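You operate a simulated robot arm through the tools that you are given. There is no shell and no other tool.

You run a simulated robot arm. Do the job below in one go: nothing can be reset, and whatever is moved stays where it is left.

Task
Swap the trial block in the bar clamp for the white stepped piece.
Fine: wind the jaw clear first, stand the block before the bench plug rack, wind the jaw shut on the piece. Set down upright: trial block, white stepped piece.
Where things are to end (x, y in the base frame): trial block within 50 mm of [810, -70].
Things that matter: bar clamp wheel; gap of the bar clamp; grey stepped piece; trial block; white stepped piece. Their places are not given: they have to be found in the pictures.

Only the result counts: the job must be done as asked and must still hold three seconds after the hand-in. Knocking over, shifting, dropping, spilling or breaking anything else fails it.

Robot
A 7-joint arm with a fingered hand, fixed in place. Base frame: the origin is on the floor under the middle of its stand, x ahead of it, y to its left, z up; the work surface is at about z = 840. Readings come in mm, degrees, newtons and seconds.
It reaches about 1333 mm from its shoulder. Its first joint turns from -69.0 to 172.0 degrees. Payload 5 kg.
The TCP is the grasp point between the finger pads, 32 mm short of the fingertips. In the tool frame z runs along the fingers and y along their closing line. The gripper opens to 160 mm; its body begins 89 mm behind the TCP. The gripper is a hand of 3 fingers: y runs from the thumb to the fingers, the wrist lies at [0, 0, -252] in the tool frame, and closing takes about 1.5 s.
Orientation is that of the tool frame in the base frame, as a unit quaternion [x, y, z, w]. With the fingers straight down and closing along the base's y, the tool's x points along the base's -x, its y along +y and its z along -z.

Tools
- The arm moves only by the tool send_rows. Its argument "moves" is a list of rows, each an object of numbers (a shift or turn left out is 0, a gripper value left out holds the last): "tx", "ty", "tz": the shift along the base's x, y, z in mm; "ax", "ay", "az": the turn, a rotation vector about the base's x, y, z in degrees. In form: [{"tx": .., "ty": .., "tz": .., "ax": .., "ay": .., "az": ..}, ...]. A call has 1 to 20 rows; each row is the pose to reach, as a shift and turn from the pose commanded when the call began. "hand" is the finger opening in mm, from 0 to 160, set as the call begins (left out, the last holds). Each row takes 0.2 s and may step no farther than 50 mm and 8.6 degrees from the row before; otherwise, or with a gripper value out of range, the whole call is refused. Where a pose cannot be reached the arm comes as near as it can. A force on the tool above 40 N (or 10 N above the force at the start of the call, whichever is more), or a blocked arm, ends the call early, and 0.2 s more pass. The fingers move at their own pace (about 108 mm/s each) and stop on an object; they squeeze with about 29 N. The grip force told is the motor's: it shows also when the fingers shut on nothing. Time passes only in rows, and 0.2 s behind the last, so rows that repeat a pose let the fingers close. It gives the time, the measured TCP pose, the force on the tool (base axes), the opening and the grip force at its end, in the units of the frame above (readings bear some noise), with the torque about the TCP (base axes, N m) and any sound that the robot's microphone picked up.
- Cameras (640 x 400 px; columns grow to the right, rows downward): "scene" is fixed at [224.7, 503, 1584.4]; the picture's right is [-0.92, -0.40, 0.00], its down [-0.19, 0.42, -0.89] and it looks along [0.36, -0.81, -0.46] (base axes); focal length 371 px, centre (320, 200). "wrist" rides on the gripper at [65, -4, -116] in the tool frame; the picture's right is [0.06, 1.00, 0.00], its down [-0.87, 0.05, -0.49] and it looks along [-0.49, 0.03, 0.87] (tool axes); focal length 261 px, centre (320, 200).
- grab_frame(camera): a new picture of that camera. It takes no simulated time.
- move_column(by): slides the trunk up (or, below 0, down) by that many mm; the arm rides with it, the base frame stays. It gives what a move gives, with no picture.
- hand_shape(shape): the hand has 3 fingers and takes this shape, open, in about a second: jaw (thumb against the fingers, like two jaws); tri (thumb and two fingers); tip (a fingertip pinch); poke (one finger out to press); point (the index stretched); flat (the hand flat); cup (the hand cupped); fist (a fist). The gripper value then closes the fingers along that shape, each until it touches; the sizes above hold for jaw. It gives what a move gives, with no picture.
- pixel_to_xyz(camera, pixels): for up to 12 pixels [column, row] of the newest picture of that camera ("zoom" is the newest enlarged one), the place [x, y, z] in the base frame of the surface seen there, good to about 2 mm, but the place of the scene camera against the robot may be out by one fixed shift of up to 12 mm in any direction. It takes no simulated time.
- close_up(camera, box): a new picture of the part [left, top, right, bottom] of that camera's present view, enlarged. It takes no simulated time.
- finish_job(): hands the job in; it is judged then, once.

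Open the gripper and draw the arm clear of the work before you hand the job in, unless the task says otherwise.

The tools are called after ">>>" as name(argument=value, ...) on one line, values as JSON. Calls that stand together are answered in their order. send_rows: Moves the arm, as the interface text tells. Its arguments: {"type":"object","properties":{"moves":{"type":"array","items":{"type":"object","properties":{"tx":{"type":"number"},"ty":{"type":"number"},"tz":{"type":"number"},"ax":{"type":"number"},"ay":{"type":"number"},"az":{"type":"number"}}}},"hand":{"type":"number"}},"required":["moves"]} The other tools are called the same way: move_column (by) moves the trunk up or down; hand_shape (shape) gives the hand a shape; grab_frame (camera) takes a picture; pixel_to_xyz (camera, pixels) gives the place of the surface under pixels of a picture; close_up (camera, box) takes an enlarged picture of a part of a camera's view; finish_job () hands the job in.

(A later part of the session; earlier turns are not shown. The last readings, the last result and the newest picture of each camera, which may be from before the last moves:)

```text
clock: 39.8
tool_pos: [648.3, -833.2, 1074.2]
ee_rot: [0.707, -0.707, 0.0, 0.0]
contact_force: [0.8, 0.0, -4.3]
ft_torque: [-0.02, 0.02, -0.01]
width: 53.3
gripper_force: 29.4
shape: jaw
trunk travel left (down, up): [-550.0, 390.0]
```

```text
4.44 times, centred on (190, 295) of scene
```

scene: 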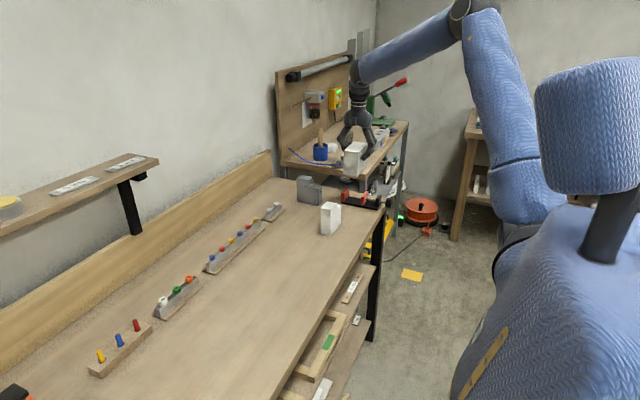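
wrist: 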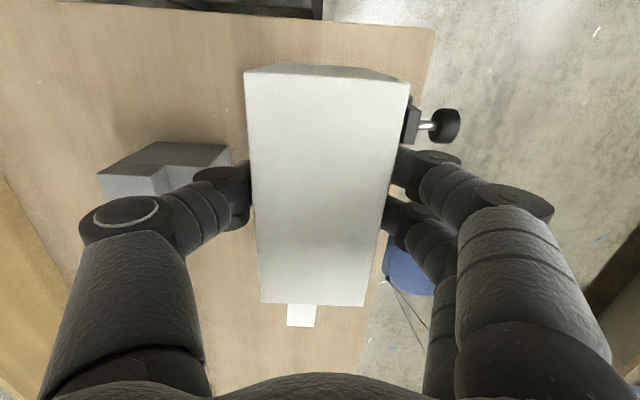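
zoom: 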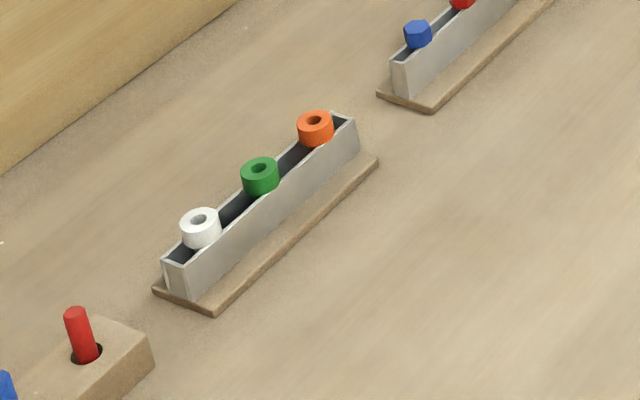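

The shelf edge is at x≈994 and the rack's foot board starts near x≈875, so a block centred at (800, −70) fits. I carry the block across at safe height.

>>> send_rows(moves=[{"tx": 4, "ty": 0, "tz": 12}, {"tx": 10, "ty": 25, "tz": 24}, {"tx": 18, "ty": 65, "tz": 24}, {"tx": 26, "ty": 107, "tz": 24}, {"tx": 34, "ty": 150, "tz": 24}, {"tx": 42, "ty": 193, "tz": 24}, {"tx": 51, "ty": 236, "tz": 24}, {"tx": 60, "ty": 279, "tz": 24}, {"tx": 68, "ty": 322, "tz": 24}, {"tx": 77, "ty": 365, "tz": 24}, {"tx": 86, "ty": 408, "tz": 24}, {"tx": 94, "ty": 451, "tz": 24}, {"tx": 103, "ty": 494, "tz": 24}, {"tx": 112, "ty": 537, "tz": 24}, {"tx": 120, "ty": 580, "tz": 24}, {"tx": 129, "ty": 623, "tz": 24}, {"tx": 137, "ty": 666, "tz": 24}, {"tx": 145, "ty": 705, "tz": 24}, {"tx": 151, "ty": 740, "tz": 24}, {"tx": 152, "ty": 761, "tz": 24}])

>>> grab_frame(camera="scene")

>>> grab_frame(camera="wrist")

```text
clock: 44.0
tool_pos: [747.3, -159.2, 1072.6]
ee_rot: [-0.707, 0.707, 0.003, 0.011]
contact_force: [0.6, -0.9, -3.4]
ft_torque: [-0.02, 0.02, 0.02]
width: 53.1
gripper_force: 28.9
shape: jaw
out of reach, approached as far as the arm can: row 17, 18, 19, 20
trunk travel left (down, up): [-550.0, 390.0]
```

```text
taken
```

scene: 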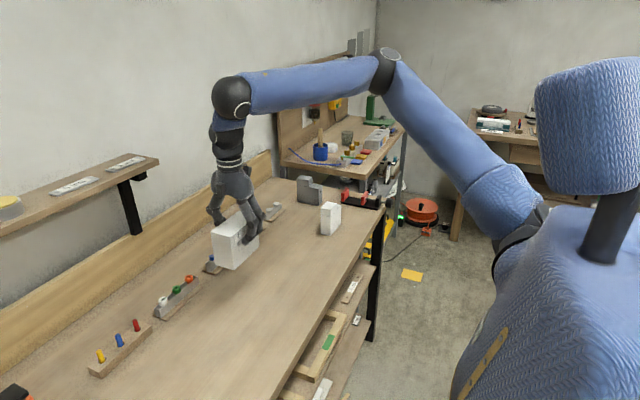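

```text
taken
```

wrist: 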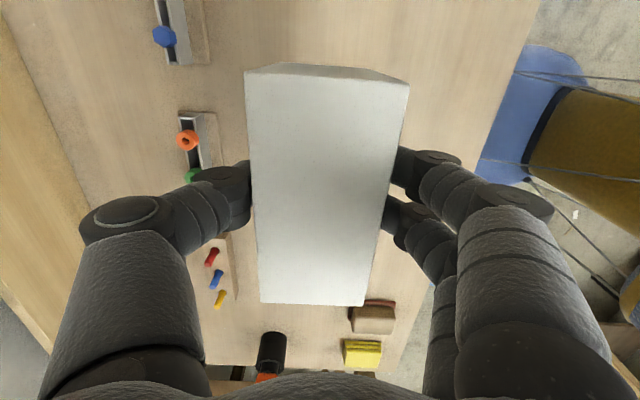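

The arm stopped at (747, −159): the last rows were out of reach in this posture. I read where the arm's links are in the scene picture to see what limits it.

>>> pixel_to_xyz(camera="scene", pixels=[[520, 240], [500, 195], [440, 130], [385, 70], [300, 85], [232, 97], [590, 130], [510, 330], [230, 150], [235, 180], [545, 205], [610, 230]])

```text
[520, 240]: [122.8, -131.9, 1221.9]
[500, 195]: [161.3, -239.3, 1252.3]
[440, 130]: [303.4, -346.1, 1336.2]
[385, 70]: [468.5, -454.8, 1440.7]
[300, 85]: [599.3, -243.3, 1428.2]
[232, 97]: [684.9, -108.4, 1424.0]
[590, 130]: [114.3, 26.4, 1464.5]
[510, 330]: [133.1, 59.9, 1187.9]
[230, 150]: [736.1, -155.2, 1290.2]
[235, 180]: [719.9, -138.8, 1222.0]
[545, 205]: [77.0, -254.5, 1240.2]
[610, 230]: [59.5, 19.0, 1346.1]
```

Shoulder is near (90, −200, 1230) and the forearm swings out to the right, so it is a wrist/yaw joint limit rather than distance. I try turning the hand about the vertical (+az) here, high above the bench, and see if it lets the arm get closer.

>>> send_rows(moves=[{"az": 6}, {"az": 12}, {"az": 18}, {"az": 24}, {"az": 30}, {"az": 30}])

```text
clock: 45.4
tool_pos: [741.6, -164.9, 1073.2]
ee_rot: [0.866, -0.5, 0.001, -0.004]
contact_force: [0.7, 0.6, -2.2]
ft_torque: [0.0, 0.05, -0.04]
width: 53.2
gripper_force: 28.8
shape: jaw
out of reach, approached as far as the arm can: row 1, 2, 3, 4, 5, 6
trunk travel left (down, up): [-550.0, 390.0]
```

Yaw is not the limit (the turn was followed but the position was not). I return the command to a reachable spot and original yaw, then raise the trunk, which gives the arm a better shoulder height.

>>> send_rows(moves=[{"az": -7.5, "tx": -20, "ty": -40, "tz": -5}, {"az": -15, "tx": -45, "ty": -80, "tz": -5}, {"az": -22.5, "tx": -65, "ty": -115, "tz": -5}, {"az": -30, "tx": -80, "ty": -140, "tz": -5}, {"az": -30, "tx": -80, "ty": -140, "tz": -5}])

>>> move_column(by=150)

>>> grab_frame(camera="scene")

```text
clock: 46.6
tool_pos: [660.9, -303.9, 1068.2]
ee_rot: [0.707, -0.707, -0.001, 0.001]
contact_force: [0.1, -0.2, -2.6]
ft_torque: [-0.03, 0.01, 0.03]
width: 53.2
gripper_force: 29.2
shape: jaw
trunk travel left (down, up): [-550.0, 390.0]
```

```text
clock: 48.4
tool_pos: [660.6, -303.5, 1217.9]
ee_rot: [0.707, -0.707, 0.0, 0.0]
contact_force: [0.0, 0.4, -3.9]
ft_torque: [0.01, 0.03, 0.04]
width: 52.9
gripper_force: 28.8
shape: jaw
trunk travel left (down, up): [-700.0, 240.0]
```

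```text
taken
```

scene: 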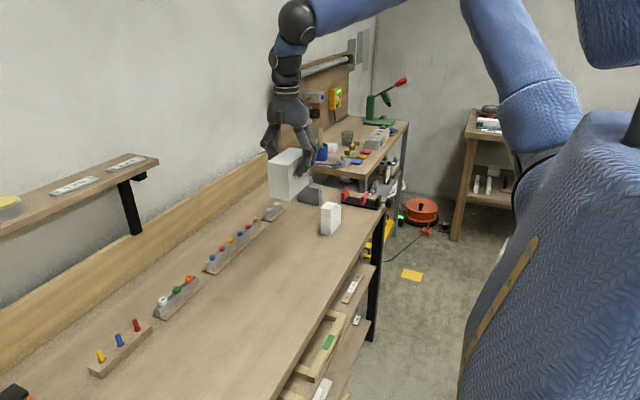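

Trunk is up 150 mm. Now I try again: lower to z ≈ 1100 and move towards (800, −70).

>>> send_rows(moves=[{"tz": -30}, {"tz": -60}, {"tz": -90}, {"tz": -118}, {"tx": 20, "ty": 35, "tz": -118}, {"tx": 40, "ty": 70, "tz": -118}, {"tx": 60, "ty": 105, "tz": -118}, {"tx": 80, "ty": 140, "tz": -118}, {"tx": 100, "ty": 170, "tz": -118}, {"tx": 120, "ty": 200, "tz": -118}, {"tx": 132, "ty": 220, "tz": -118}, {"tx": 139, "ty": 233, "tz": -118}, {"tx": 139, "ty": 233, "tz": -118}])

```text
clock: 51.1
tool_pos: [751.9, -147.8, 1102.4]
ee_rot: [-0.707, 0.708, 0.001, 0.002]
contact_force: [0.0, 0.8, -2.8]
ft_torque: [0.0, 0.03, 0.02]
width: 53.2
gripper_force: 29.1
shape: jaw
out of reach, approached as far as the arm can: row 9, 10, 11, 12, 13
trunk travel left (down, up): [-700.0, 240.0]
```

Slightly better but still short at (752, −148). I look at the posture to understand which joint is limiting.

>>> grab_frame(camera="scene")

>>> pixel_to_xyz(camera="scene", pixels=[[520, 150], [500, 100], [440, 60], [400, 20], [300, 40], [230, 60], [540, 170], [230, 100], [225, 130], [470, 80], [360, 20], [350, 40]])

```text
taken
```

scene: 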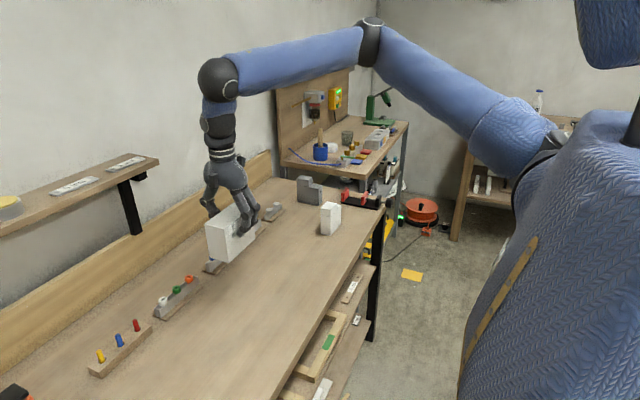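

```text
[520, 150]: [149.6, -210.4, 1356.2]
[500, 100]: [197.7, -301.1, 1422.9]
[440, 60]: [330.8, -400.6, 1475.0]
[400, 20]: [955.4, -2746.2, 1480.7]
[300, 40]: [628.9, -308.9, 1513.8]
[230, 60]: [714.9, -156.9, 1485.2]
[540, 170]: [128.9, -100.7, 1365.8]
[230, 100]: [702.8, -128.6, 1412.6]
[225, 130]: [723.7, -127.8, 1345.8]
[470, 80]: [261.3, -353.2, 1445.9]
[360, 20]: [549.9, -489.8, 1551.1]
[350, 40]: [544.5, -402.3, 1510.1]
```

The elbow sits far out to the right. I test whether reaching improves when lower: descend to TCP z ≈ 960 here over free bench (block bottom ≈ 875) and then try to go left again.

>>> send_rows(moves=[{"tz": -30}, {"tz": -60}, {"tz": -90}, {"tz": -115}, {"tz": -140}, {"tz": -140, "tx": 10, "ty": 15}, {"tz": -140, "tx": 20, "ty": 30}, {"tz": -140, "tx": 30, "ty": 45}, {"tz": -140, "tx": 40, "ty": 60}, {"tz": -140, "tx": 48, "ty": 75}, {"tz": -140, "tx": 48, "ty": 75}])

```text
clock: 53.5
tool_pos: [737.7, -170.7, 989.8]
ee_rot: [0.707, -0.707, -0.001, -0.002]
contact_force: [-0.7, -0.2, -2.8]
ft_torque: [-0.04, -0.02, 0.03]
width: 52.8
gripper_force: 29.3
shape: jaw
out of reach, approached as far as the arm can: row 1, 2, 3, 4, 5, 6, 7, 8, 9, 10, 11
trunk travel left (down, up): [-700.0, 240.0]
```

The unreachable region behaves as if the elbow can't swing further left, so with a vertical hand the goal is just out of reach. Plan: set the block down upright on free bench nearby, re-grasp it with the hand leaning (tilted about x, the closing axis), which brings the goal into reach. First I rise and back off to about (700, −200).

>>> send_rows(moves=[{"tx": -10, "ty": -8, "tz": 30}, {"tx": -20, "ty": -16, "tz": 60}, {"tx": -30, "ty": -24, "tz": 90}, {"tx": -38, "ty": -29, "tz": 115}, {"tx": -38, "ty": -29, "tz": 115}])

>>> grab_frame(camera="wrist")

>>> grab_frame(camera="scene")

```text
clock: 54.8
tool_pos: [703.8, -202.2, 1105.6]
ee_rot: [0.708, -0.707, 0.0, 0.001]
contact_force: [-0.4, -0.7, -3.5]
ft_torque: [0.01, 0.03, 0.0]
width: 52.7
gripper_force: 29.6
shape: jaw
trunk travel left (down, up): [-700.0, 240.0]
```

```text
taken
```

wrist: 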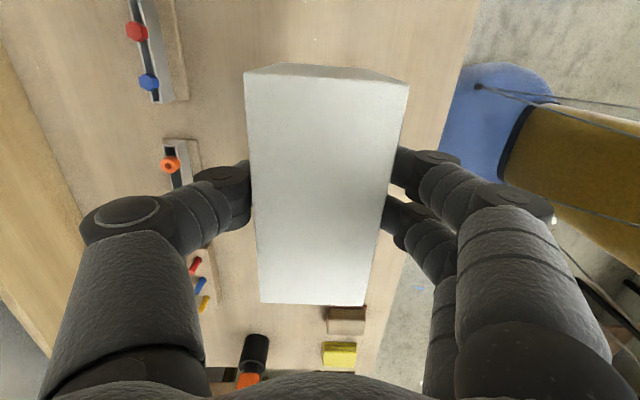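

```text
taken
```

scene: 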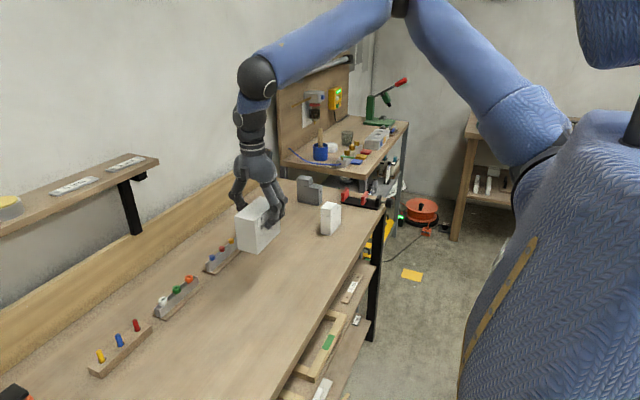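

Bench under the block is free (racks are at x>870). I bring the trunk back down 150 mm, which puts the block bottom about 30 mm above the bench.

>>> move_column(by=-150)

>>> send_rows(moves=[{"tz": -10}, {"tz": -18}, {"tz": -24}, {"tz": -24}])

```text
clock: 56.5
tool_pos: [702.4, -201.7, 956.5]
ee_rot: [0.707, -0.707, 0.0, 0.0]
contact_force: [0.2, -0.6, -2.9]
ft_torque: [-0.05, 0.0, 0.02]
width: 52.7
gripper_force: 29.0
shape: jaw
trunk travel left (down, up): [-550.0, 390.0]
```

```text
clock: 57.5
tool_pos: [702.5, -201.4, 932.1]
ee_rot: [0.707, -0.707, 0.0, 0.0]
contact_force: [0.5, 1.0, -3.4]
ft_torque: [0.01, 0.02, 0.04]
width: 52.6
gripper_force: 29.1
shape: jaw
trunk travel left (down, up): [-550.0, 390.0]
```

About 6 mm above the bench by estimate. I lower in fine steps and watch the force.

>>> send_rows(moves=[{"tz": -2}, {"tz": -4}, {"tz": -5}, {"tz": -6}, {"tz": -6}])

>>> close_up(camera="scene", box=[200, 180, 328, 280])

```text
clock: 58.7
tool_pos: [702.2, -201.8, 925.8]
ee_rot: [0.707, -0.707, 0.0, 0.0]
contact_force: [-0.4, 0.1, -3.6]
ft_torque: [-0.04, -0.03, -0.01]
width: 53.1
gripper_force: 28.6
shape: jaw
trunk travel left (down, up): [-550.0, 390.0]
```

```text
4.00 times, centred on (264, 230) of scene
```

zoom: 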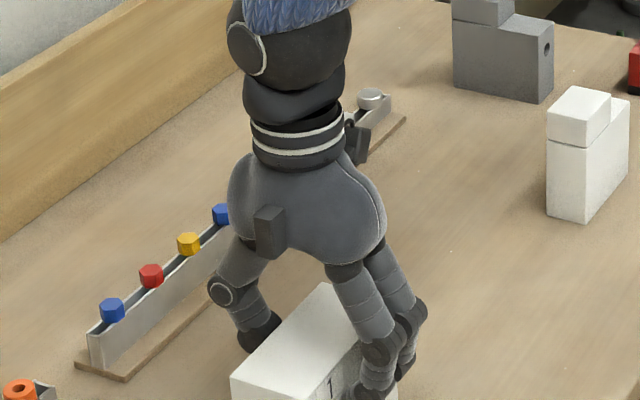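

Still only the weight is felt (−3.6 N). I keep lowering by single millimetres.

>>> send_rows(moves=[{"tz": -1}, {"tz": -2}, {"tz": -2}])

>>> close_up(camera="scene", box=[200, 210, 328, 310])

```text
clock: 59.5
tool_pos: [701.4, -201.9, 925.3]
ee_rot: [-0.707, 0.707, 0.0, 0.001]
contact_force: [1.8, -3.4, 7.6]
ft_torque: [-0.07, -0.03, 0.04]
width: 52.9
gripper_force: 29.0
shape: jaw
trunk travel left (down, up): [-550.0, 390.0]
```

```text
4.00 times, centred on (264, 260) of scene
```

zoom: 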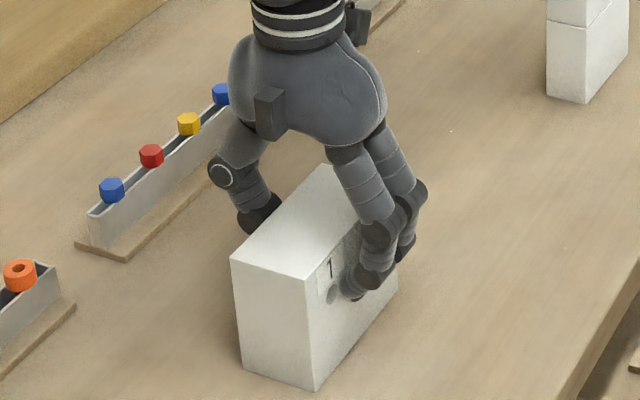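

The block now stands on the bench (7.6 N contact). I open the hand to 100 mm, and lean it about x by +22° around the TCP (fingers pointing slightly to +y), keeping clear of the block's faces.

>>> send_rows(hand=100, moves=[{"tz": 0.5}, {"tz": 1}, {"tz": 2}, {"tz": 2}, {"tz": 2}, {"tz": 2, "ax": 5.5}, {"tz": 2, "ax": 11}, {"tz": 2, "ax": 16.5}, {"tz": 2, "ax": 22}, {"tz": 2, "ax": 22}])

>>> close_up(camera="scene", box=[200, 210, 328, 310])

>>> grab_frame(camera="wrist")

```text
clock: 61.7
tool_pos: [703.0, -201.1, 927.3]
ee_rot: [-0.694, 0.694, 0.135, 0.134]
contact_force: [0.3, 0.9, 0.2]
ft_torque: [0.01, 0.01, 0.0]
width: 99.6
gripper_force: 0.0
shape: jaw
trunk travel left (down, up): [-550.0, 390.0]
```

```text
4.00 times, centred on (264, 260) of scene
```

zoom: 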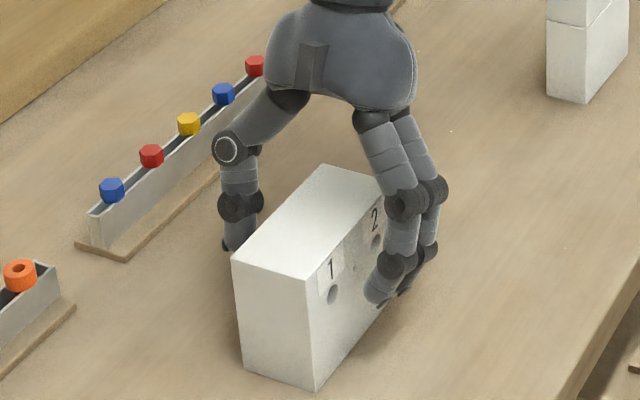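

```text
taken
```

wrist: 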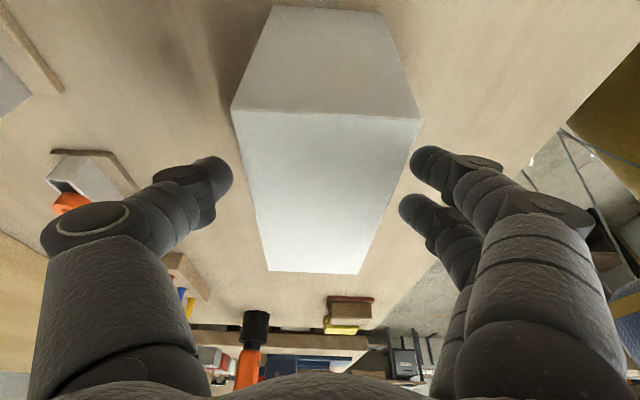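

The hand leans and the block stays upright between the fingers. I close on it again.

>>> send_rows(hand=40, moves=[{}, {}, {}, {}, {}, {}, {}, {}])

>>> send_rows(moves=[{"tz": 4}, {"tz": 10}, {"tz": 20}, {"tz": 35}, {"tz": 50}, {"tz": 50}])

>>> close_up(camera="scene", box=[200, 190, 328, 290])

```text
clock: 63.5
tool_pos: [702.5, -200.9, 926.3]
ee_rot: [0.694, -0.694, -0.135, -0.135]
contact_force: [0.5, -0.2, -0.9]
ft_torque: [-0.02, 0.02, 0.0]
width: 53.5
gripper_force: 28.7
shape: jaw
trunk travel left (down, up): [-550.0, 390.0]
```

```text
clock: 64.9
tool_pos: [702.8, -202.3, 975.8]
ee_rot: [-0.694, 0.694, 0.135, 0.135]
contact_force: [0.0, 0.1, -2.2]
ft_torque: [0.0, 0.02, 0.0]
width: 53.4
gripper_force: 28.5
shape: jaw
trunk travel left (down, up): [-550.0, 390.0]
```

```text
4.00 times, centred on (264, 240) of scene
```

zoom: 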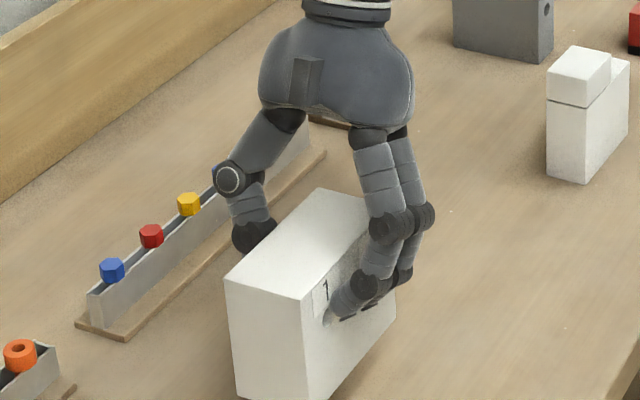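

Block is up and level. I move towards (803, −75) at this height.

>>> send_rows(moves=[{"tx": 10, "ty": 12}, {"tx": 25, "ty": 32}, {"tx": 40, "ty": 52}, {"tx": 55, "ty": 70}, {"tx": 70, "ty": 88}, {"tx": 82, "ty": 104}, {"tx": 92, "ty": 117}, {"tx": 98, "ty": 124}, {"tx": 100, "ty": 126}, {"tx": 100, "ty": 126}])

>>> grab_frame(camera="scene")

>>> close_up(camera="scene", box=[130, 210, 290, 335])

```text
clock: 67.1
tool_pos: [802.8, -75.0, 976.2]
ee_rot: [-0.694, 0.695, 0.135, 0.135]
contact_force: [-0.9, 0.6, -2.7]
ft_torque: [-0.02, 0.04, 0.0]
width: 53.4
gripper_force: 29.5
shape: jaw
trunk travel left (down, up): [-550.0, 390.0]
```

```text
taken
```

scene: 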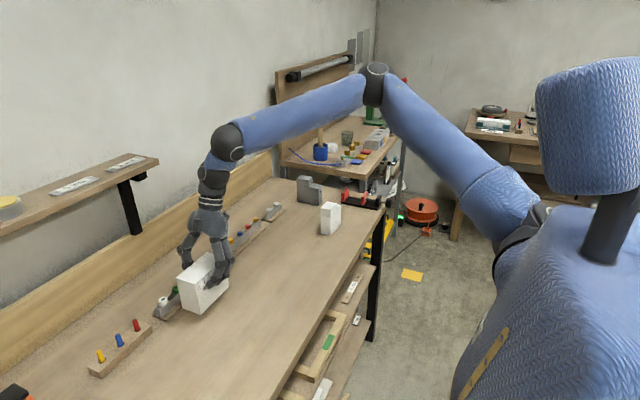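

```text
3.20 times, centred on (210, 272) of scene
```

zoom: 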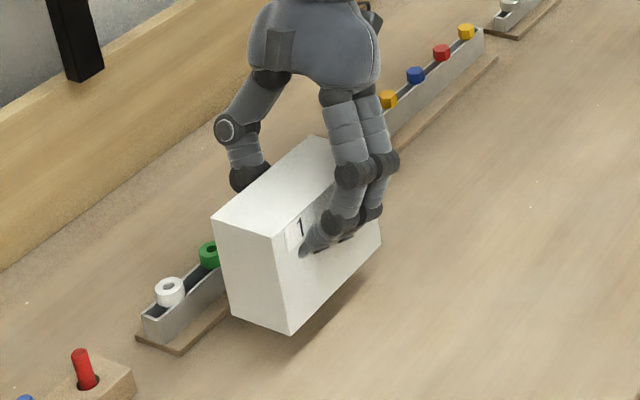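

Goal position reached without limit. I lower the block in steps to just above the bench.

>>> send_rows(moves=[{"tz": -12}, {"tz": -24}, {"tz": -34}, {"tz": -41}, {"tz": -46}, {"tz": -46}])

>>> send_rows(moves=[{"tz": -1.5}, {"tz": -3}, {"tz": -4}, {"tz": -4}])

>>> close_up(camera="scene", box=[130, 230, 290, 355])

```text
clock: 68.5
tool_pos: [802.8, -75.7, 930.7]
ee_rot: [-0.694, 0.695, 0.134, 0.135]
contact_force: [0.4, -0.6, -3.1]
ft_torque: [0.01, -0.03, 0.01]
width: 53.3
gripper_force: 29.4
shape: jaw
trunk travel left (down, up): [-550.0, 390.0]
```

```text
clock: 69.5
tool_pos: [801.6, -76.2, 926.9]
ee_rot: [0.694, -0.694, -0.136, -0.134]
contact_force: [1.4, 0.8, -0.7]
ft_torque: [-0.03, -0.02, 0.01]
width: 53.2
gripper_force: 28.9
shape: jaw
trunk travel left (down, up): [-550.0, 390.0]
```

```text
3.20 times, centred on (210, 292) of scene
```

zoom: 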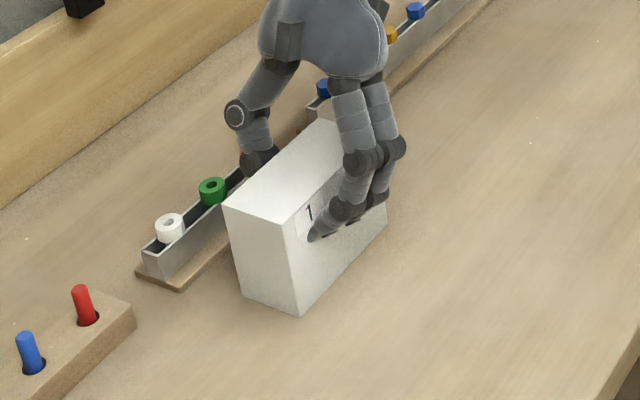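

Contact is starting (force −0.7 N instead of −3). I lower one more millimetre, checking the force before letting go.

>>> send_rows(moves=[{"tz": -0.7}, {"tz": -1.4}, {"tz": -1.4}])

```text
clock: 70.3
tool_pos: [801.4, -75.3, 926.6]
ee_rot: [-0.694, 0.695, 0.134, 0.135]
contact_force: [3.6, -1.1, 7.2]
ft_torque: [0.02, -0.07, -0.01]
width: 53.7
gripper_force: 29.1
shape: jaw
trunk travel left (down, up): [-550.0, 390.0]
```

Firm contact (7.2 N). I open to 85 mm and, once open, rise straight up along the leaning hand's axis.

>>> send_rows(hand=85, moves=[{"tz": 0.5}, {"tz": 1}, {"tz": 1}, {"tz": 1}, {"tz": 1}])

>>> close_up(camera="scene", box=[130, 230, 290, 355])

>>> grab_frame(camera="wrist")

```text
clock: 71.5
tool_pos: [801.2, -75.3, 926.3]
ee_rot: [-0.694, 0.694, 0.135, 0.136]
contact_force: [-0.4, -0.2, -0.1]
ft_torque: [0.0, -0.01, 0.02]
width: 84.2
gripper_force: 0.0
shape: jaw
trunk travel left (down, up): [-550.0, 390.0]
```

```text
3.20 times, centred on (210, 292) of scene
```

zoom: 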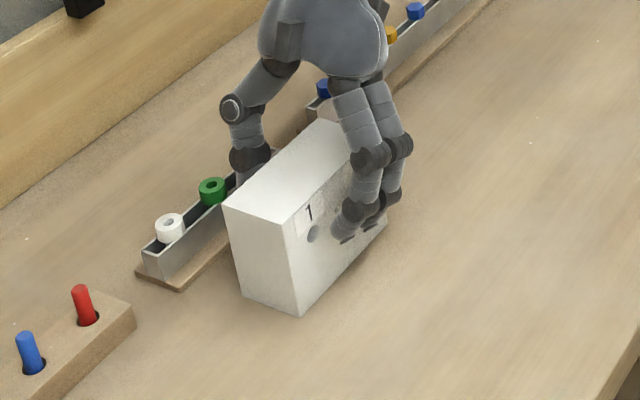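

```text
taken
```

wrist: 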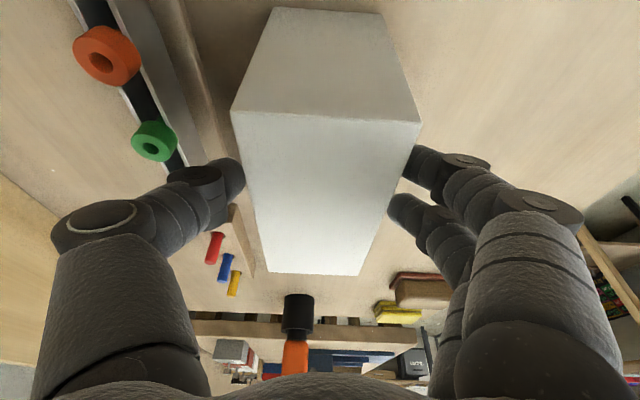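

Released and standing upright. I rise straight up 160 mm and check the block.

>>> send_rows(moves=[{"tz": 10}, {"tz": 25}, {"tz": 45}, {"tz": 70}, {"tz": 100}, {"tz": 130}, {"tz": 160}, {"tz": 160}])

>>> grab_frame(camera="wrist")

>>> close_up(camera="scene", box=[130, 230, 290, 355])

>>> pixel_to_xyz(camera="zoom", pixels=[[230, 207], [292, 220], [300, 305], [385, 230], [325, 122], [300, 165]])

```text
clock: 73.3
tool_pos: [802.3, -75.9, 1086.9]
ee_rot: [-0.694, 0.695, 0.135, 0.135]
contact_force: [0.1, -0.9, 0.4]
ft_torque: [0.0, 0.01, 0.01]
width: 84.4
gripper_force: 0.0
shape: jaw
trunk travel left (down, up): [-550.0, 390.0]
```

```text
taken
```

wrist: 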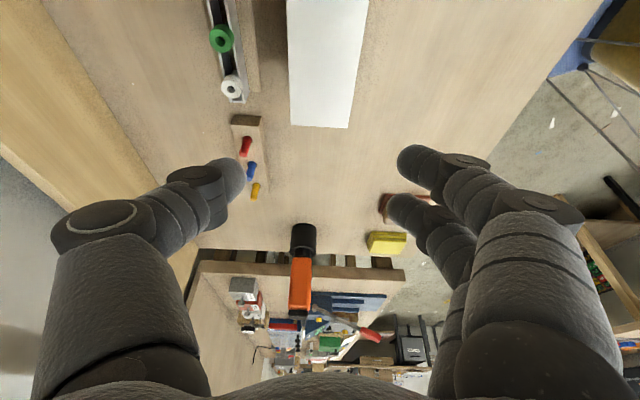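

```text
3.20 times, centred on (210, 292) of scene
```

zoom: 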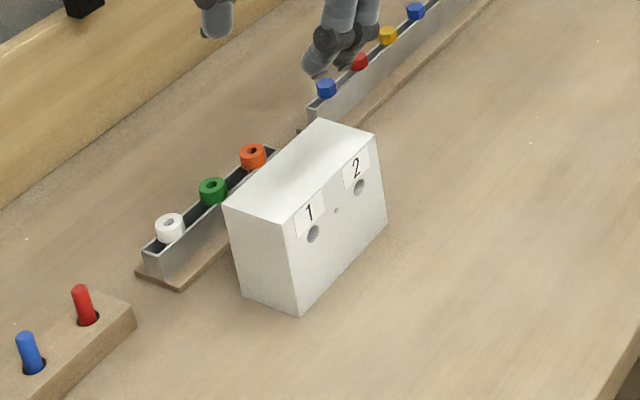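

```text
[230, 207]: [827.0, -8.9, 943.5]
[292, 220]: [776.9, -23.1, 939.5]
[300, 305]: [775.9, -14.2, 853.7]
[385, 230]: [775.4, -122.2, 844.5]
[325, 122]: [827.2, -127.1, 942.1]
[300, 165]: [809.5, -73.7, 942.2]
```

The trial block stands before the rack, centred near (800, −74). Now I straighten the hand and travel back to view the white piece from above.

>>> send_rows(hand=110, moves=[{"tx": -5, "ty": -30, "tz": 5}, {"tx": -15, "ty": -65, "tz": 10, "ax": -5.5}, {"tx": -25, "ty": -105, "tz": 20, "ax": -11}, {"tx": -35, "ty": -145, "tz": 30, "ax": -16.5}, {"tx": -45, "ty": -185, "tz": 40, "ax": -22}, {"tx": -55, "ty": -225, "tz": 43, "ax": -22}, {"tx": -65, "ty": -265, "tz": 43, "ax": -22}, {"tx": -75, "ty": -305, "tz": 43, "ax": -22}, {"tx": -85, "ty": -345, "tz": 43, "ax": -22}, {"tx": -95, "ty": -385, "tz": 43, "ax": -22}, {"tx": -105, "ty": -425, "tz": 43, "ax": -22}, {"tx": -115, "ty": -465, "tz": 43, "ax": -22}, {"tx": -125, "ty": -505, "tz": 43, "ax": -22}, {"tx": -135, "ty": -545, "tz": 43, "ax": -22}, {"tx": -142, "ty": -585, "tz": 43, "ax": -22}, {"tx": -146, "ty": -620, "tz": 43, "ax": -22}, {"tx": -146, "ty": -645, "tz": 43, "ax": -22}, {"tx": -146, "ty": -645, "tz": 43, "ax": -22}])

>>> grab_frame(camera="wrist")

>>> grab_frame(camera="scene")

```text
clock: 77.1
tool_pos: [655.9, -721.5, 1129.8]
ee_rot: [-0.707, 0.707, 0.0, 0.001]
contact_force: [0.1, 0.2, 0.1]
ft_torque: [-0.01, -0.03, 0.06]
width: 109.8
gripper_force: 0.0
shape: jaw
trunk travel left (down, up): [-550.0, 390.0]
```

```text
taken
```

wrist: 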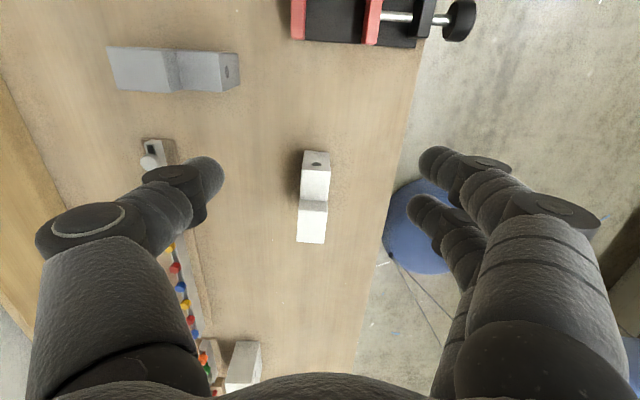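

```text
taken
```

scene: 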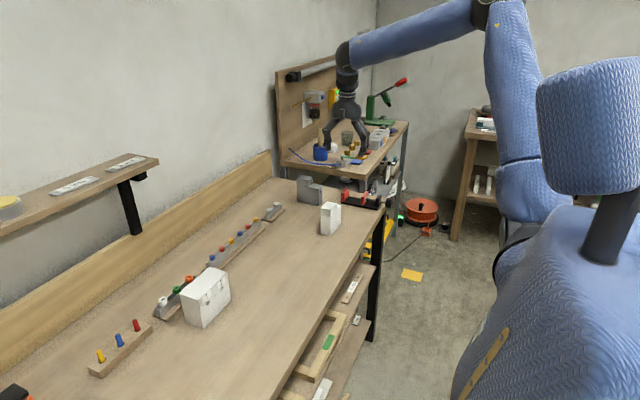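

The white piece is centred at (313,195) in the wrist view. I enlarge it and the empty clamp gap and measure.

>>> close_up(camera="wrist", box=[270, 130, 370, 260])

>>> pixel_to_xyz(camera="wrist", pixels=[[306, 153], [327, 155], [304, 178], [327, 180], [302, 198], [326, 200], [300, 213], [325, 213], [299, 240], [322, 241], [313, 225], [314, 190]])

>>> pixel_to_xyz(camera="wrist", pixels=[[298, 20], [298, 36], [305, 20], [335, 20], [364, 20], [370, 42], [375, 20], [305, 37], [345, 42], [400, 16], [365, 40], [294, 36]])

```text
3.08 times, centred on (320, 195) of wrist
```

zoom: 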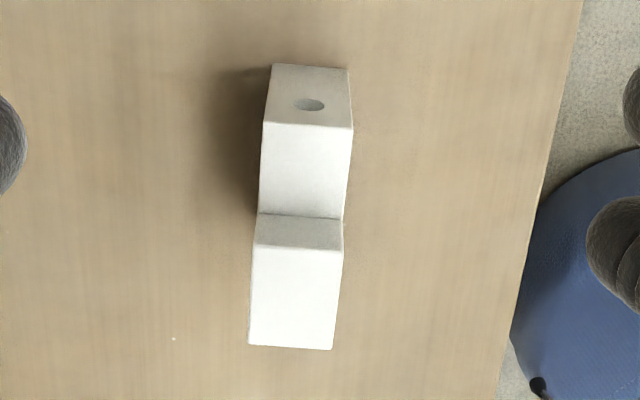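

```text
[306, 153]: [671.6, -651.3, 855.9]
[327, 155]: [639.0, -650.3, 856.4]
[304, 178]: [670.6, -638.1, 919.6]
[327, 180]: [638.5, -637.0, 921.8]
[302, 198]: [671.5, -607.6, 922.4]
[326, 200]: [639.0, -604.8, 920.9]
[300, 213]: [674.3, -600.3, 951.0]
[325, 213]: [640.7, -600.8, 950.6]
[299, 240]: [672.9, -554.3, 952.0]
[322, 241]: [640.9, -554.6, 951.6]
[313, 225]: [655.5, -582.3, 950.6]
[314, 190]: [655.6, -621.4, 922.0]
```

```text
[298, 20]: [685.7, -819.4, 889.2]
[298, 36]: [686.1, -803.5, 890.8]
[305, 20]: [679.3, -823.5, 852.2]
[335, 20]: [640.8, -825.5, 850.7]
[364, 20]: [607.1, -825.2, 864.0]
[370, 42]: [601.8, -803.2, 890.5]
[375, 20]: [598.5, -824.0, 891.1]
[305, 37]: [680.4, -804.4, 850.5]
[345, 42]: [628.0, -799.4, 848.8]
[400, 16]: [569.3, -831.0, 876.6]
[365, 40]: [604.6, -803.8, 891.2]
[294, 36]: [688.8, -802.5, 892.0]
```

White piece: x ≈ 637–675, y ≈ −651…−553, tops 921/951; clamp gap now from jaw face x≈608 to anvil face x≈679, pads centred at y −830. I move over the piece and descend to TCP z ≈ 922.

>>> send_rows(hand=100, moves=[{"ty": 40}, {"ty": 80}, {"ty": 110}, {"ty": 123}, {"ty": 123, "tz": -40}, {"ty": 123, "tz": -80}, {"ty": 123, "tz": -120}, {"ty": 123, "tz": -120}])

>>> grab_frame(camera="wrist")

```text
clock: 78.9
tool_pos: [654.6, -597.0, 1008.7]
ee_rot: [0.707, -0.707, 0.001, 0.0]
contact_force: [-0.3, 0.3, -0.7]
ft_torque: [-0.04, -0.02, 0.0]
width: 100.7
gripper_force: 0.0
shape: jaw
trunk travel left (down, up): [-550.0, 390.0]
```

```text
taken
```

wrist: 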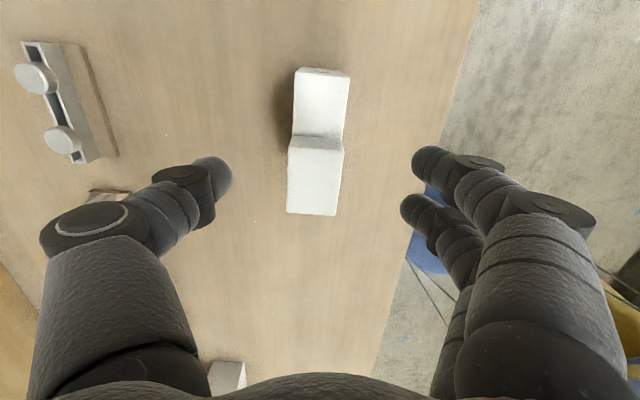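

The piece is centred between the fingers. I descend to about z 922.

>>> send_rows(moves=[{"tz": -25}, {"tz": -50}, {"tz": -70}, {"tz": -82}, {"tz": -87}, {"tz": -87}])

>>> grab_frame(camera="wrist")

>>> close_up(camera="scene", box=[270, 150, 398, 250])

```text
clock: 80.3
tool_pos: [656.6, -596.9, 922.0]
ee_rot: [-0.707, 0.707, 0.001, 0.0]
contact_force: [0.4, -0.2, 0.6]
ft_torque: [0.02, 0.01, 0.03]
width: 100.5
gripper_force: 0.0
shape: jaw
trunk travel left (down, up): [-550.0, 390.0]
```

```text
taken
```

wrist: 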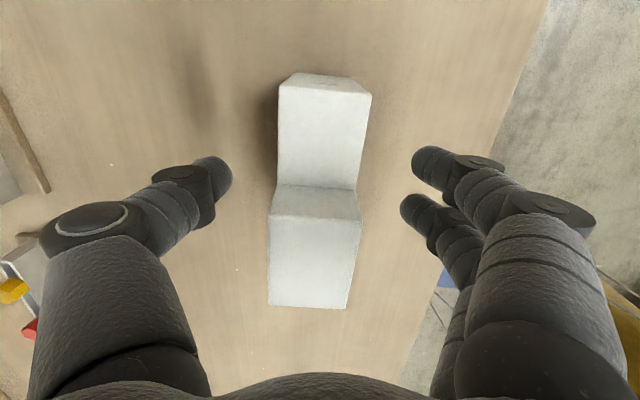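

```text
4.00 times, centred on (334, 200) of scene
```

zoom: 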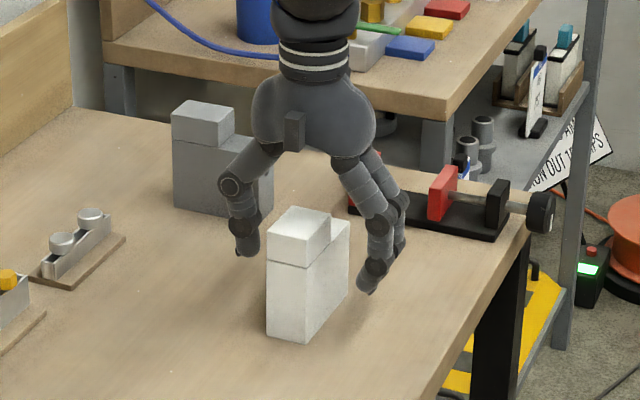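

Well positioned. I close on the white piece.

>>> send_rows(hand=20, moves=[{}, {}, {}, {}, {}, {}, {}, {}, {}])

>>> grab_frame(camera="wrist")

>>> close_up(camera="scene", box=[270, 150, 398, 250])

```text
clock: 82.3
tool_pos: [656.2, -596.6, 922.2]
ee_rot: [0.707, -0.707, 0.0, -0.001]
contact_force: [0.0, 0.3, 0.8]
ft_torque: [-0.03, 0.0, -0.01]
width: 34.2
gripper_force: 28.9
shape: jaw
trunk travel left (down, up): [-550.0, 390.0]
```

```text
taken
```

wrist: 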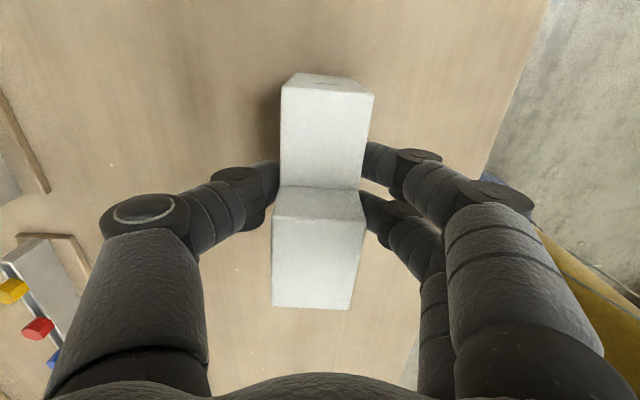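

```text
4.00 times, centred on (334, 200) of scene
```

zoom: 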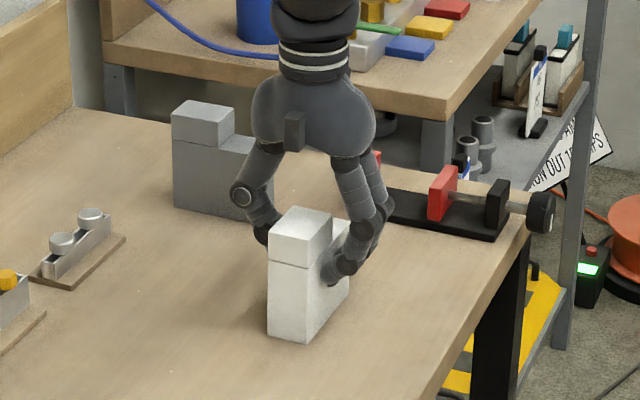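

Held (34 mm reading, 29 N). I lift it 90 mm and carry it straight to above the clamp gap.

>>> send_rows(moves=[{"tz": 4}, {"tz": 12}, {"tz": 30}, {"tz": 60}, {"tz": 90}, {"tz": 90, "ty": -30}, {"tz": 90, "ty": -65}, {"tz": 90, "ty": -100}, {"tz": 90, "ty": -135}, {"tz": 90, "ty": -170}, {"tz": 90, "ty": -200, "tx": 1}, {"tz": 90, "ty": -220, "tx": 1}, {"tz": 90, "ty": -228, "tx": 1}, {"tz": 90, "ty": -228, "tx": 1}])

>>> grab_frame(camera="wrist")

>>> close_up(camera="scene", box=[310, 145, 422, 225])

```text
clock: 85.3
tool_pos: [657.0, -824.9, 1011.1]
ee_rot: [-0.707, 0.707, 0.0, 0.0]
contact_force: [-0.5, 1.2, -1.8]
ft_torque: [-0.03, -0.02, -0.03]
width: 34.2
gripper_force: 29.0
shape: jaw
trunk travel left (down, up): [-550.0, 390.0]
```

```text
taken
```

wrist: 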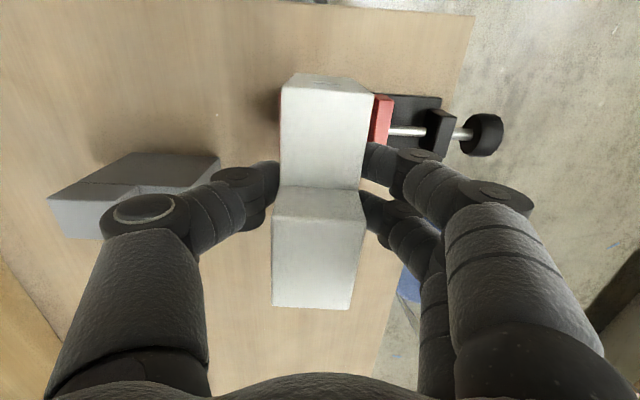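

```text
5.00 times, centred on (366, 185) of scene
```

zoom: 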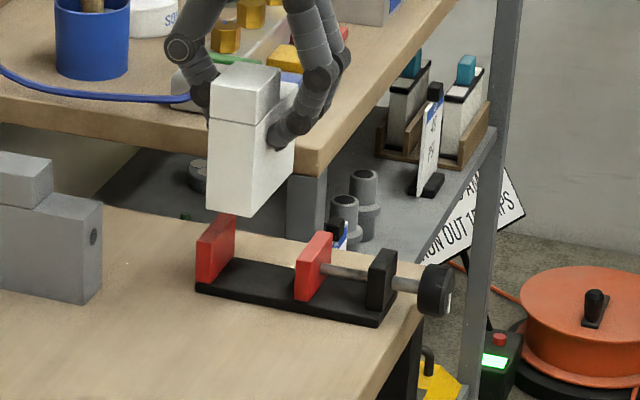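

Both clamp faces are now visible in the scene zoom: anvil pad at (215,250), jaw at (310,265), piece bottom at (210–245,212). I measure them all in the same camera frame.

>>> pixel_to_xyz(camera="zoom", pixels=[[215, 250], [200, 255], [234, 235], [228, 250], [230, 220], [212, 205], [244, 210], [212, 130], [248, 140], [300, 275], [315, 240], [250, 270]])

>>> pixel_to_xyz(camera="zoom", pixels=[[197, 250], [232, 240], [226, 270], [298, 290], [305, 262], [322, 270], [275, 275], [215, 270], [205, 285], [225, 190], [240, 190], [290, 165]])

```text
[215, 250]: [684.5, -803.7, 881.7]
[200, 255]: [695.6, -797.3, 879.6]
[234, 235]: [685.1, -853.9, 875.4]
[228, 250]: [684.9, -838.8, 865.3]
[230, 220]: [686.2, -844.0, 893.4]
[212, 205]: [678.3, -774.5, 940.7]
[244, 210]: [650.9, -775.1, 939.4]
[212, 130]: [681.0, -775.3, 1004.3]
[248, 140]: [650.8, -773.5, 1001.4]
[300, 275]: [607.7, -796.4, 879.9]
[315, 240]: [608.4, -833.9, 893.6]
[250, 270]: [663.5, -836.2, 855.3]
```

```text
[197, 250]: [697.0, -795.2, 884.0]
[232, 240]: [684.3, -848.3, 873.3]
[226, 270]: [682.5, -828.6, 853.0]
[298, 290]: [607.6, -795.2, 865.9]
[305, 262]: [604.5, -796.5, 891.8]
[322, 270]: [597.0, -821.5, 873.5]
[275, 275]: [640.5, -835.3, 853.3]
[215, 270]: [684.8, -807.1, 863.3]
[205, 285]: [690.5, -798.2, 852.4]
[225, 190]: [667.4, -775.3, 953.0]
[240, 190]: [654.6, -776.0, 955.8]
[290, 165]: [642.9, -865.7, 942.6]
```

Gap to the anvil is about 3 mm behind the piece and ~35 mm at the jaw side, y is centred. I lower 72 mm, then in fine steps.

>>> send_rows(moves=[{"tz": -15}, {"tz": -30}, {"tz": -45}, {"tz": -57}, {"tz": -66}, {"tz": -72}, {"tz": -72}])

>>> close_up(camera="scene", box=[310, 145, 422, 225])

>>> grab_frame(camera="wrist")

```text
clock: 86.9
tool_pos: [656.6, -826.3, 939.4]
ee_rot: [0.707, -0.707, -0.001, 0.001]
contact_force: [-0.8, 0.1, -1.2]
ft_torque: [-0.02, -0.02, -0.02]
width: 34.3
gripper_force: 28.8
shape: jaw
trunk travel left (down, up): [-550.0, 390.0]
```

```text
5.00 times, centred on (366, 185) of scene
```

zoom: 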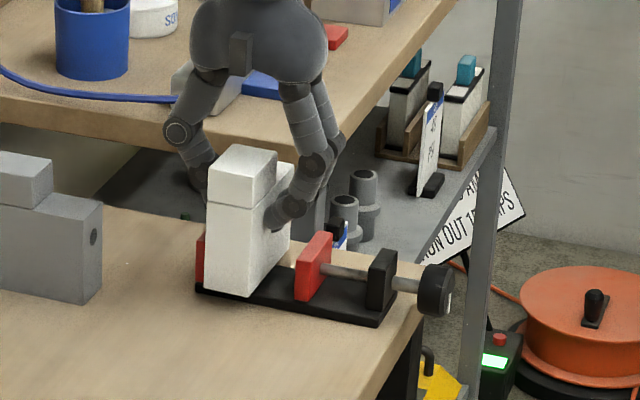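

```text
taken
```

wrist: 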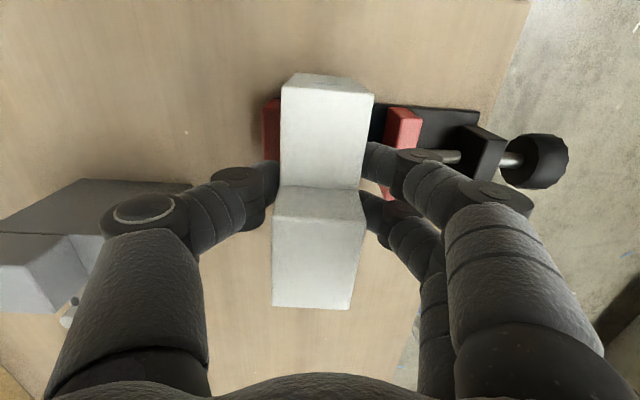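

The piece is in the gap, just above the clamp's base. I lower by millimetres until contact.

>>> send_rows(moves=[{"tz": -2}, {"tz": -4}, {"tz": -5.5}, {"tz": -6.5}, {"tz": -6.5}])

```text
clock: 88.1
tool_pos: [657.2, -824.5, 933.2]
ee_rot: [0.708, -0.707, 0.0, 0.0]
contact_force: [-0.6, -0.9, -1.4]
ft_torque: [0.02, -0.04, -0.03]
width: 34.0
gripper_force: 29.1
shape: jaw
trunk travel left (down, up): [-550.0, 390.0]
```

Only the weight is felt. I go on in half-millimetre steps.

>>> send_rows(moves=[{"tz": -0.7}, {"tz": -1.4}, {"tz": -2}, {"tz": -2}])

```text
clock: 89.1
tool_pos: [657.6, -825.3, 931.9]
ee_rot: [-0.707, 0.707, -0.001, -0.001]
contact_force: [0.8, 0.2, 1.6]
ft_torque: [0.04, 0.04, 0.04]
width: 34.1
gripper_force: 29.2
shape: jaw
trunk travel left (down, up): [-550.0, 390.0]
```

Contact begins (+1.6 N). One more 0.8 mm to seat it flat, then I check the view.

>>> send_rows(moves=[{"tz": -0.8}, {"tz": -0.8}])

>>> close_up(camera="scene", box=[330, 165, 410, 225])

```text
clock: 89.7
tool_pos: [657.5, -825.1, 931.8]
ee_rot: [-0.707, 0.707, 0.0, 0.001]
contact_force: [1.2, -2.2, 6.8]
ft_torque: [-0.02, 0.01, -0.01]
width: 34.4
gripper_force: 28.8
shape: jaw
trunk travel left (down, up): [-550.0, 390.0]
```

```text
6.67 times, centred on (370, 195) of scene
```

zoom: 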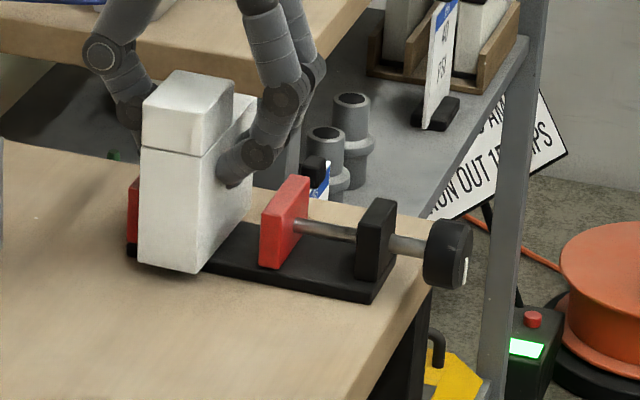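

Seated flat (6.8 N). I release to 95 mm and rise straight up.

>>> send_rows(hand=95, moves=[{"tz": 0.5}, {"tz": 1}, {"tz": 1}, {"tz": 1}, {"tz": 1}, {"tz": 8}, {"tz": 25}, {"tz": 50}, {"tz": 85}, {"tz": 125}, {"tz": 165}, {"tz": 200}, {"tz": 200}])

>>> close_up(camera="scene", box=[330, 165, 410, 225])

>>> grab_frame(camera="wrist")

```text
clock: 92.5
tool_pos: [657.3, -825.8, 1130.5]
ee_rot: [0.707, -0.707, -0.001, -0.001]
contact_force: [-0.5, 0.0, -0.1]
ft_torque: [0.01, -0.05, 0.0]
width: 94.6
gripper_force: 0.0
shape: jaw
trunk travel left (down, up): [-550.0, 390.0]
```

```text
6.67 times, centred on (370, 195) of scene
```

zoom: 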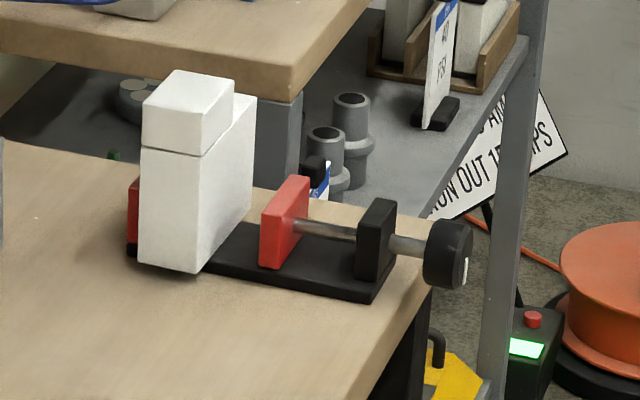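

```text
taken
```

wrist: 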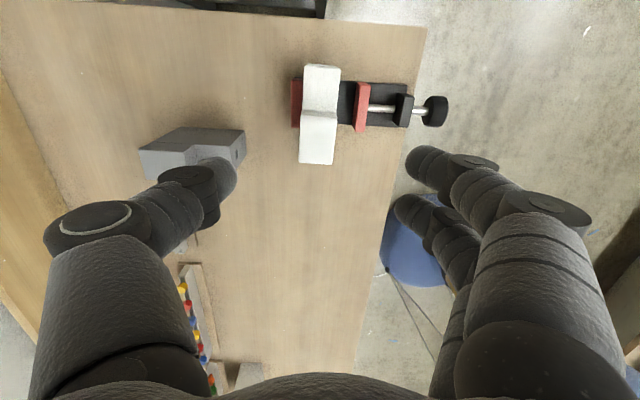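

The white piece stands in the gap against the anvil side. I swing the hand back to the wheel approach pose (fingers along +x, rolled −90°), retracing the earlier path.

>>> send_rows(moves=[{"tx": -45, "ty": -1}, {"tx": -90, "ty": -2}, {"tx": -131, "ty": -4}, {"tx": -156, "ty": -4, "ay": -8}, {"tx": -181, "ty": -4, "ay": -16.2}, {"tx": -206, "ty": -4, "ay": -24.4}, {"tx": -231, "ty": -4, "tz": -10, "ay": -32.6}, {"tx": -251, "ty": -4, "tz": -30, "ay": -40.8}, {"tx": -271, "ty": -4, "tz": -50, "ay": -49}, {"tx": -291, "ty": -4, "tz": -80, "ay": -57.2}, {"tx": -311, "ty": -4, "tz": -110, "ay": -65.4}, {"tx": -321, "ty": -4, "tz": -140, "ay": -73.6}, {"tx": -331, "ty": -4, "tz": -170, "ay": -81.8}, {"tx": -331, "ty": -4, "tz": -200, "ay": -90}, {"tx": -331, "ty": -4, "tz": -230, "ay": -90}, {"tx": -331, "ty": -4, "tz": -260, "ay": -90}, {"tx": -331, "ty": -4, "tz": -260, "ay": -90}])

>>> grab_frame(camera="wrist")

>>> grab_frame(camera="scene")

```text
clock: 96.1
tool_pos: [325.1, -828.1, 870.0]
ee_rot: [-0.5, 0.5, -0.5, 0.5]
contact_force: [0.3, 1.3, -0.1]
ft_torque: [0.0, 0.0, 0.0]
width: 95.0
gripper_force: 0.1
shape: jaw
trunk travel left (down, up): [-550.0, 390.0]
```

```text
taken
```

wrist: 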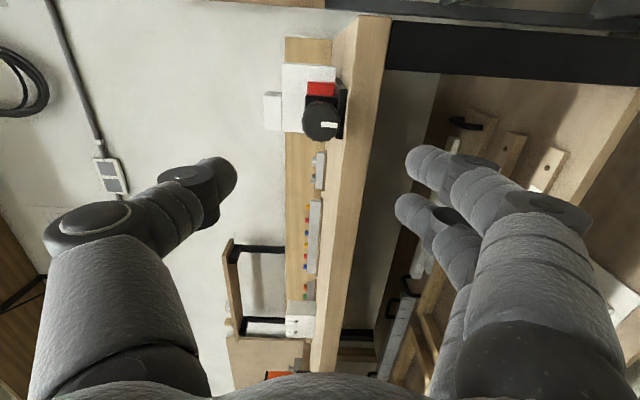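

```text
taken
```

scene: 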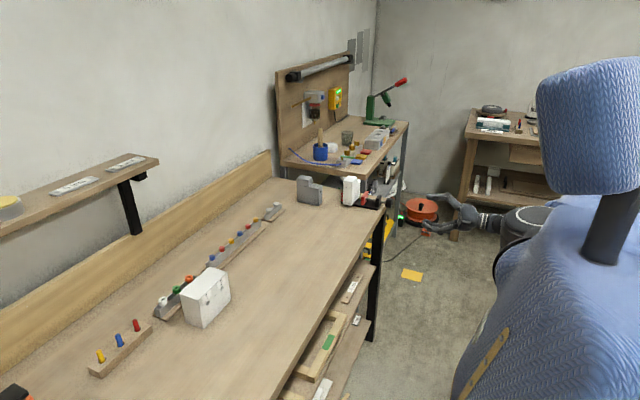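

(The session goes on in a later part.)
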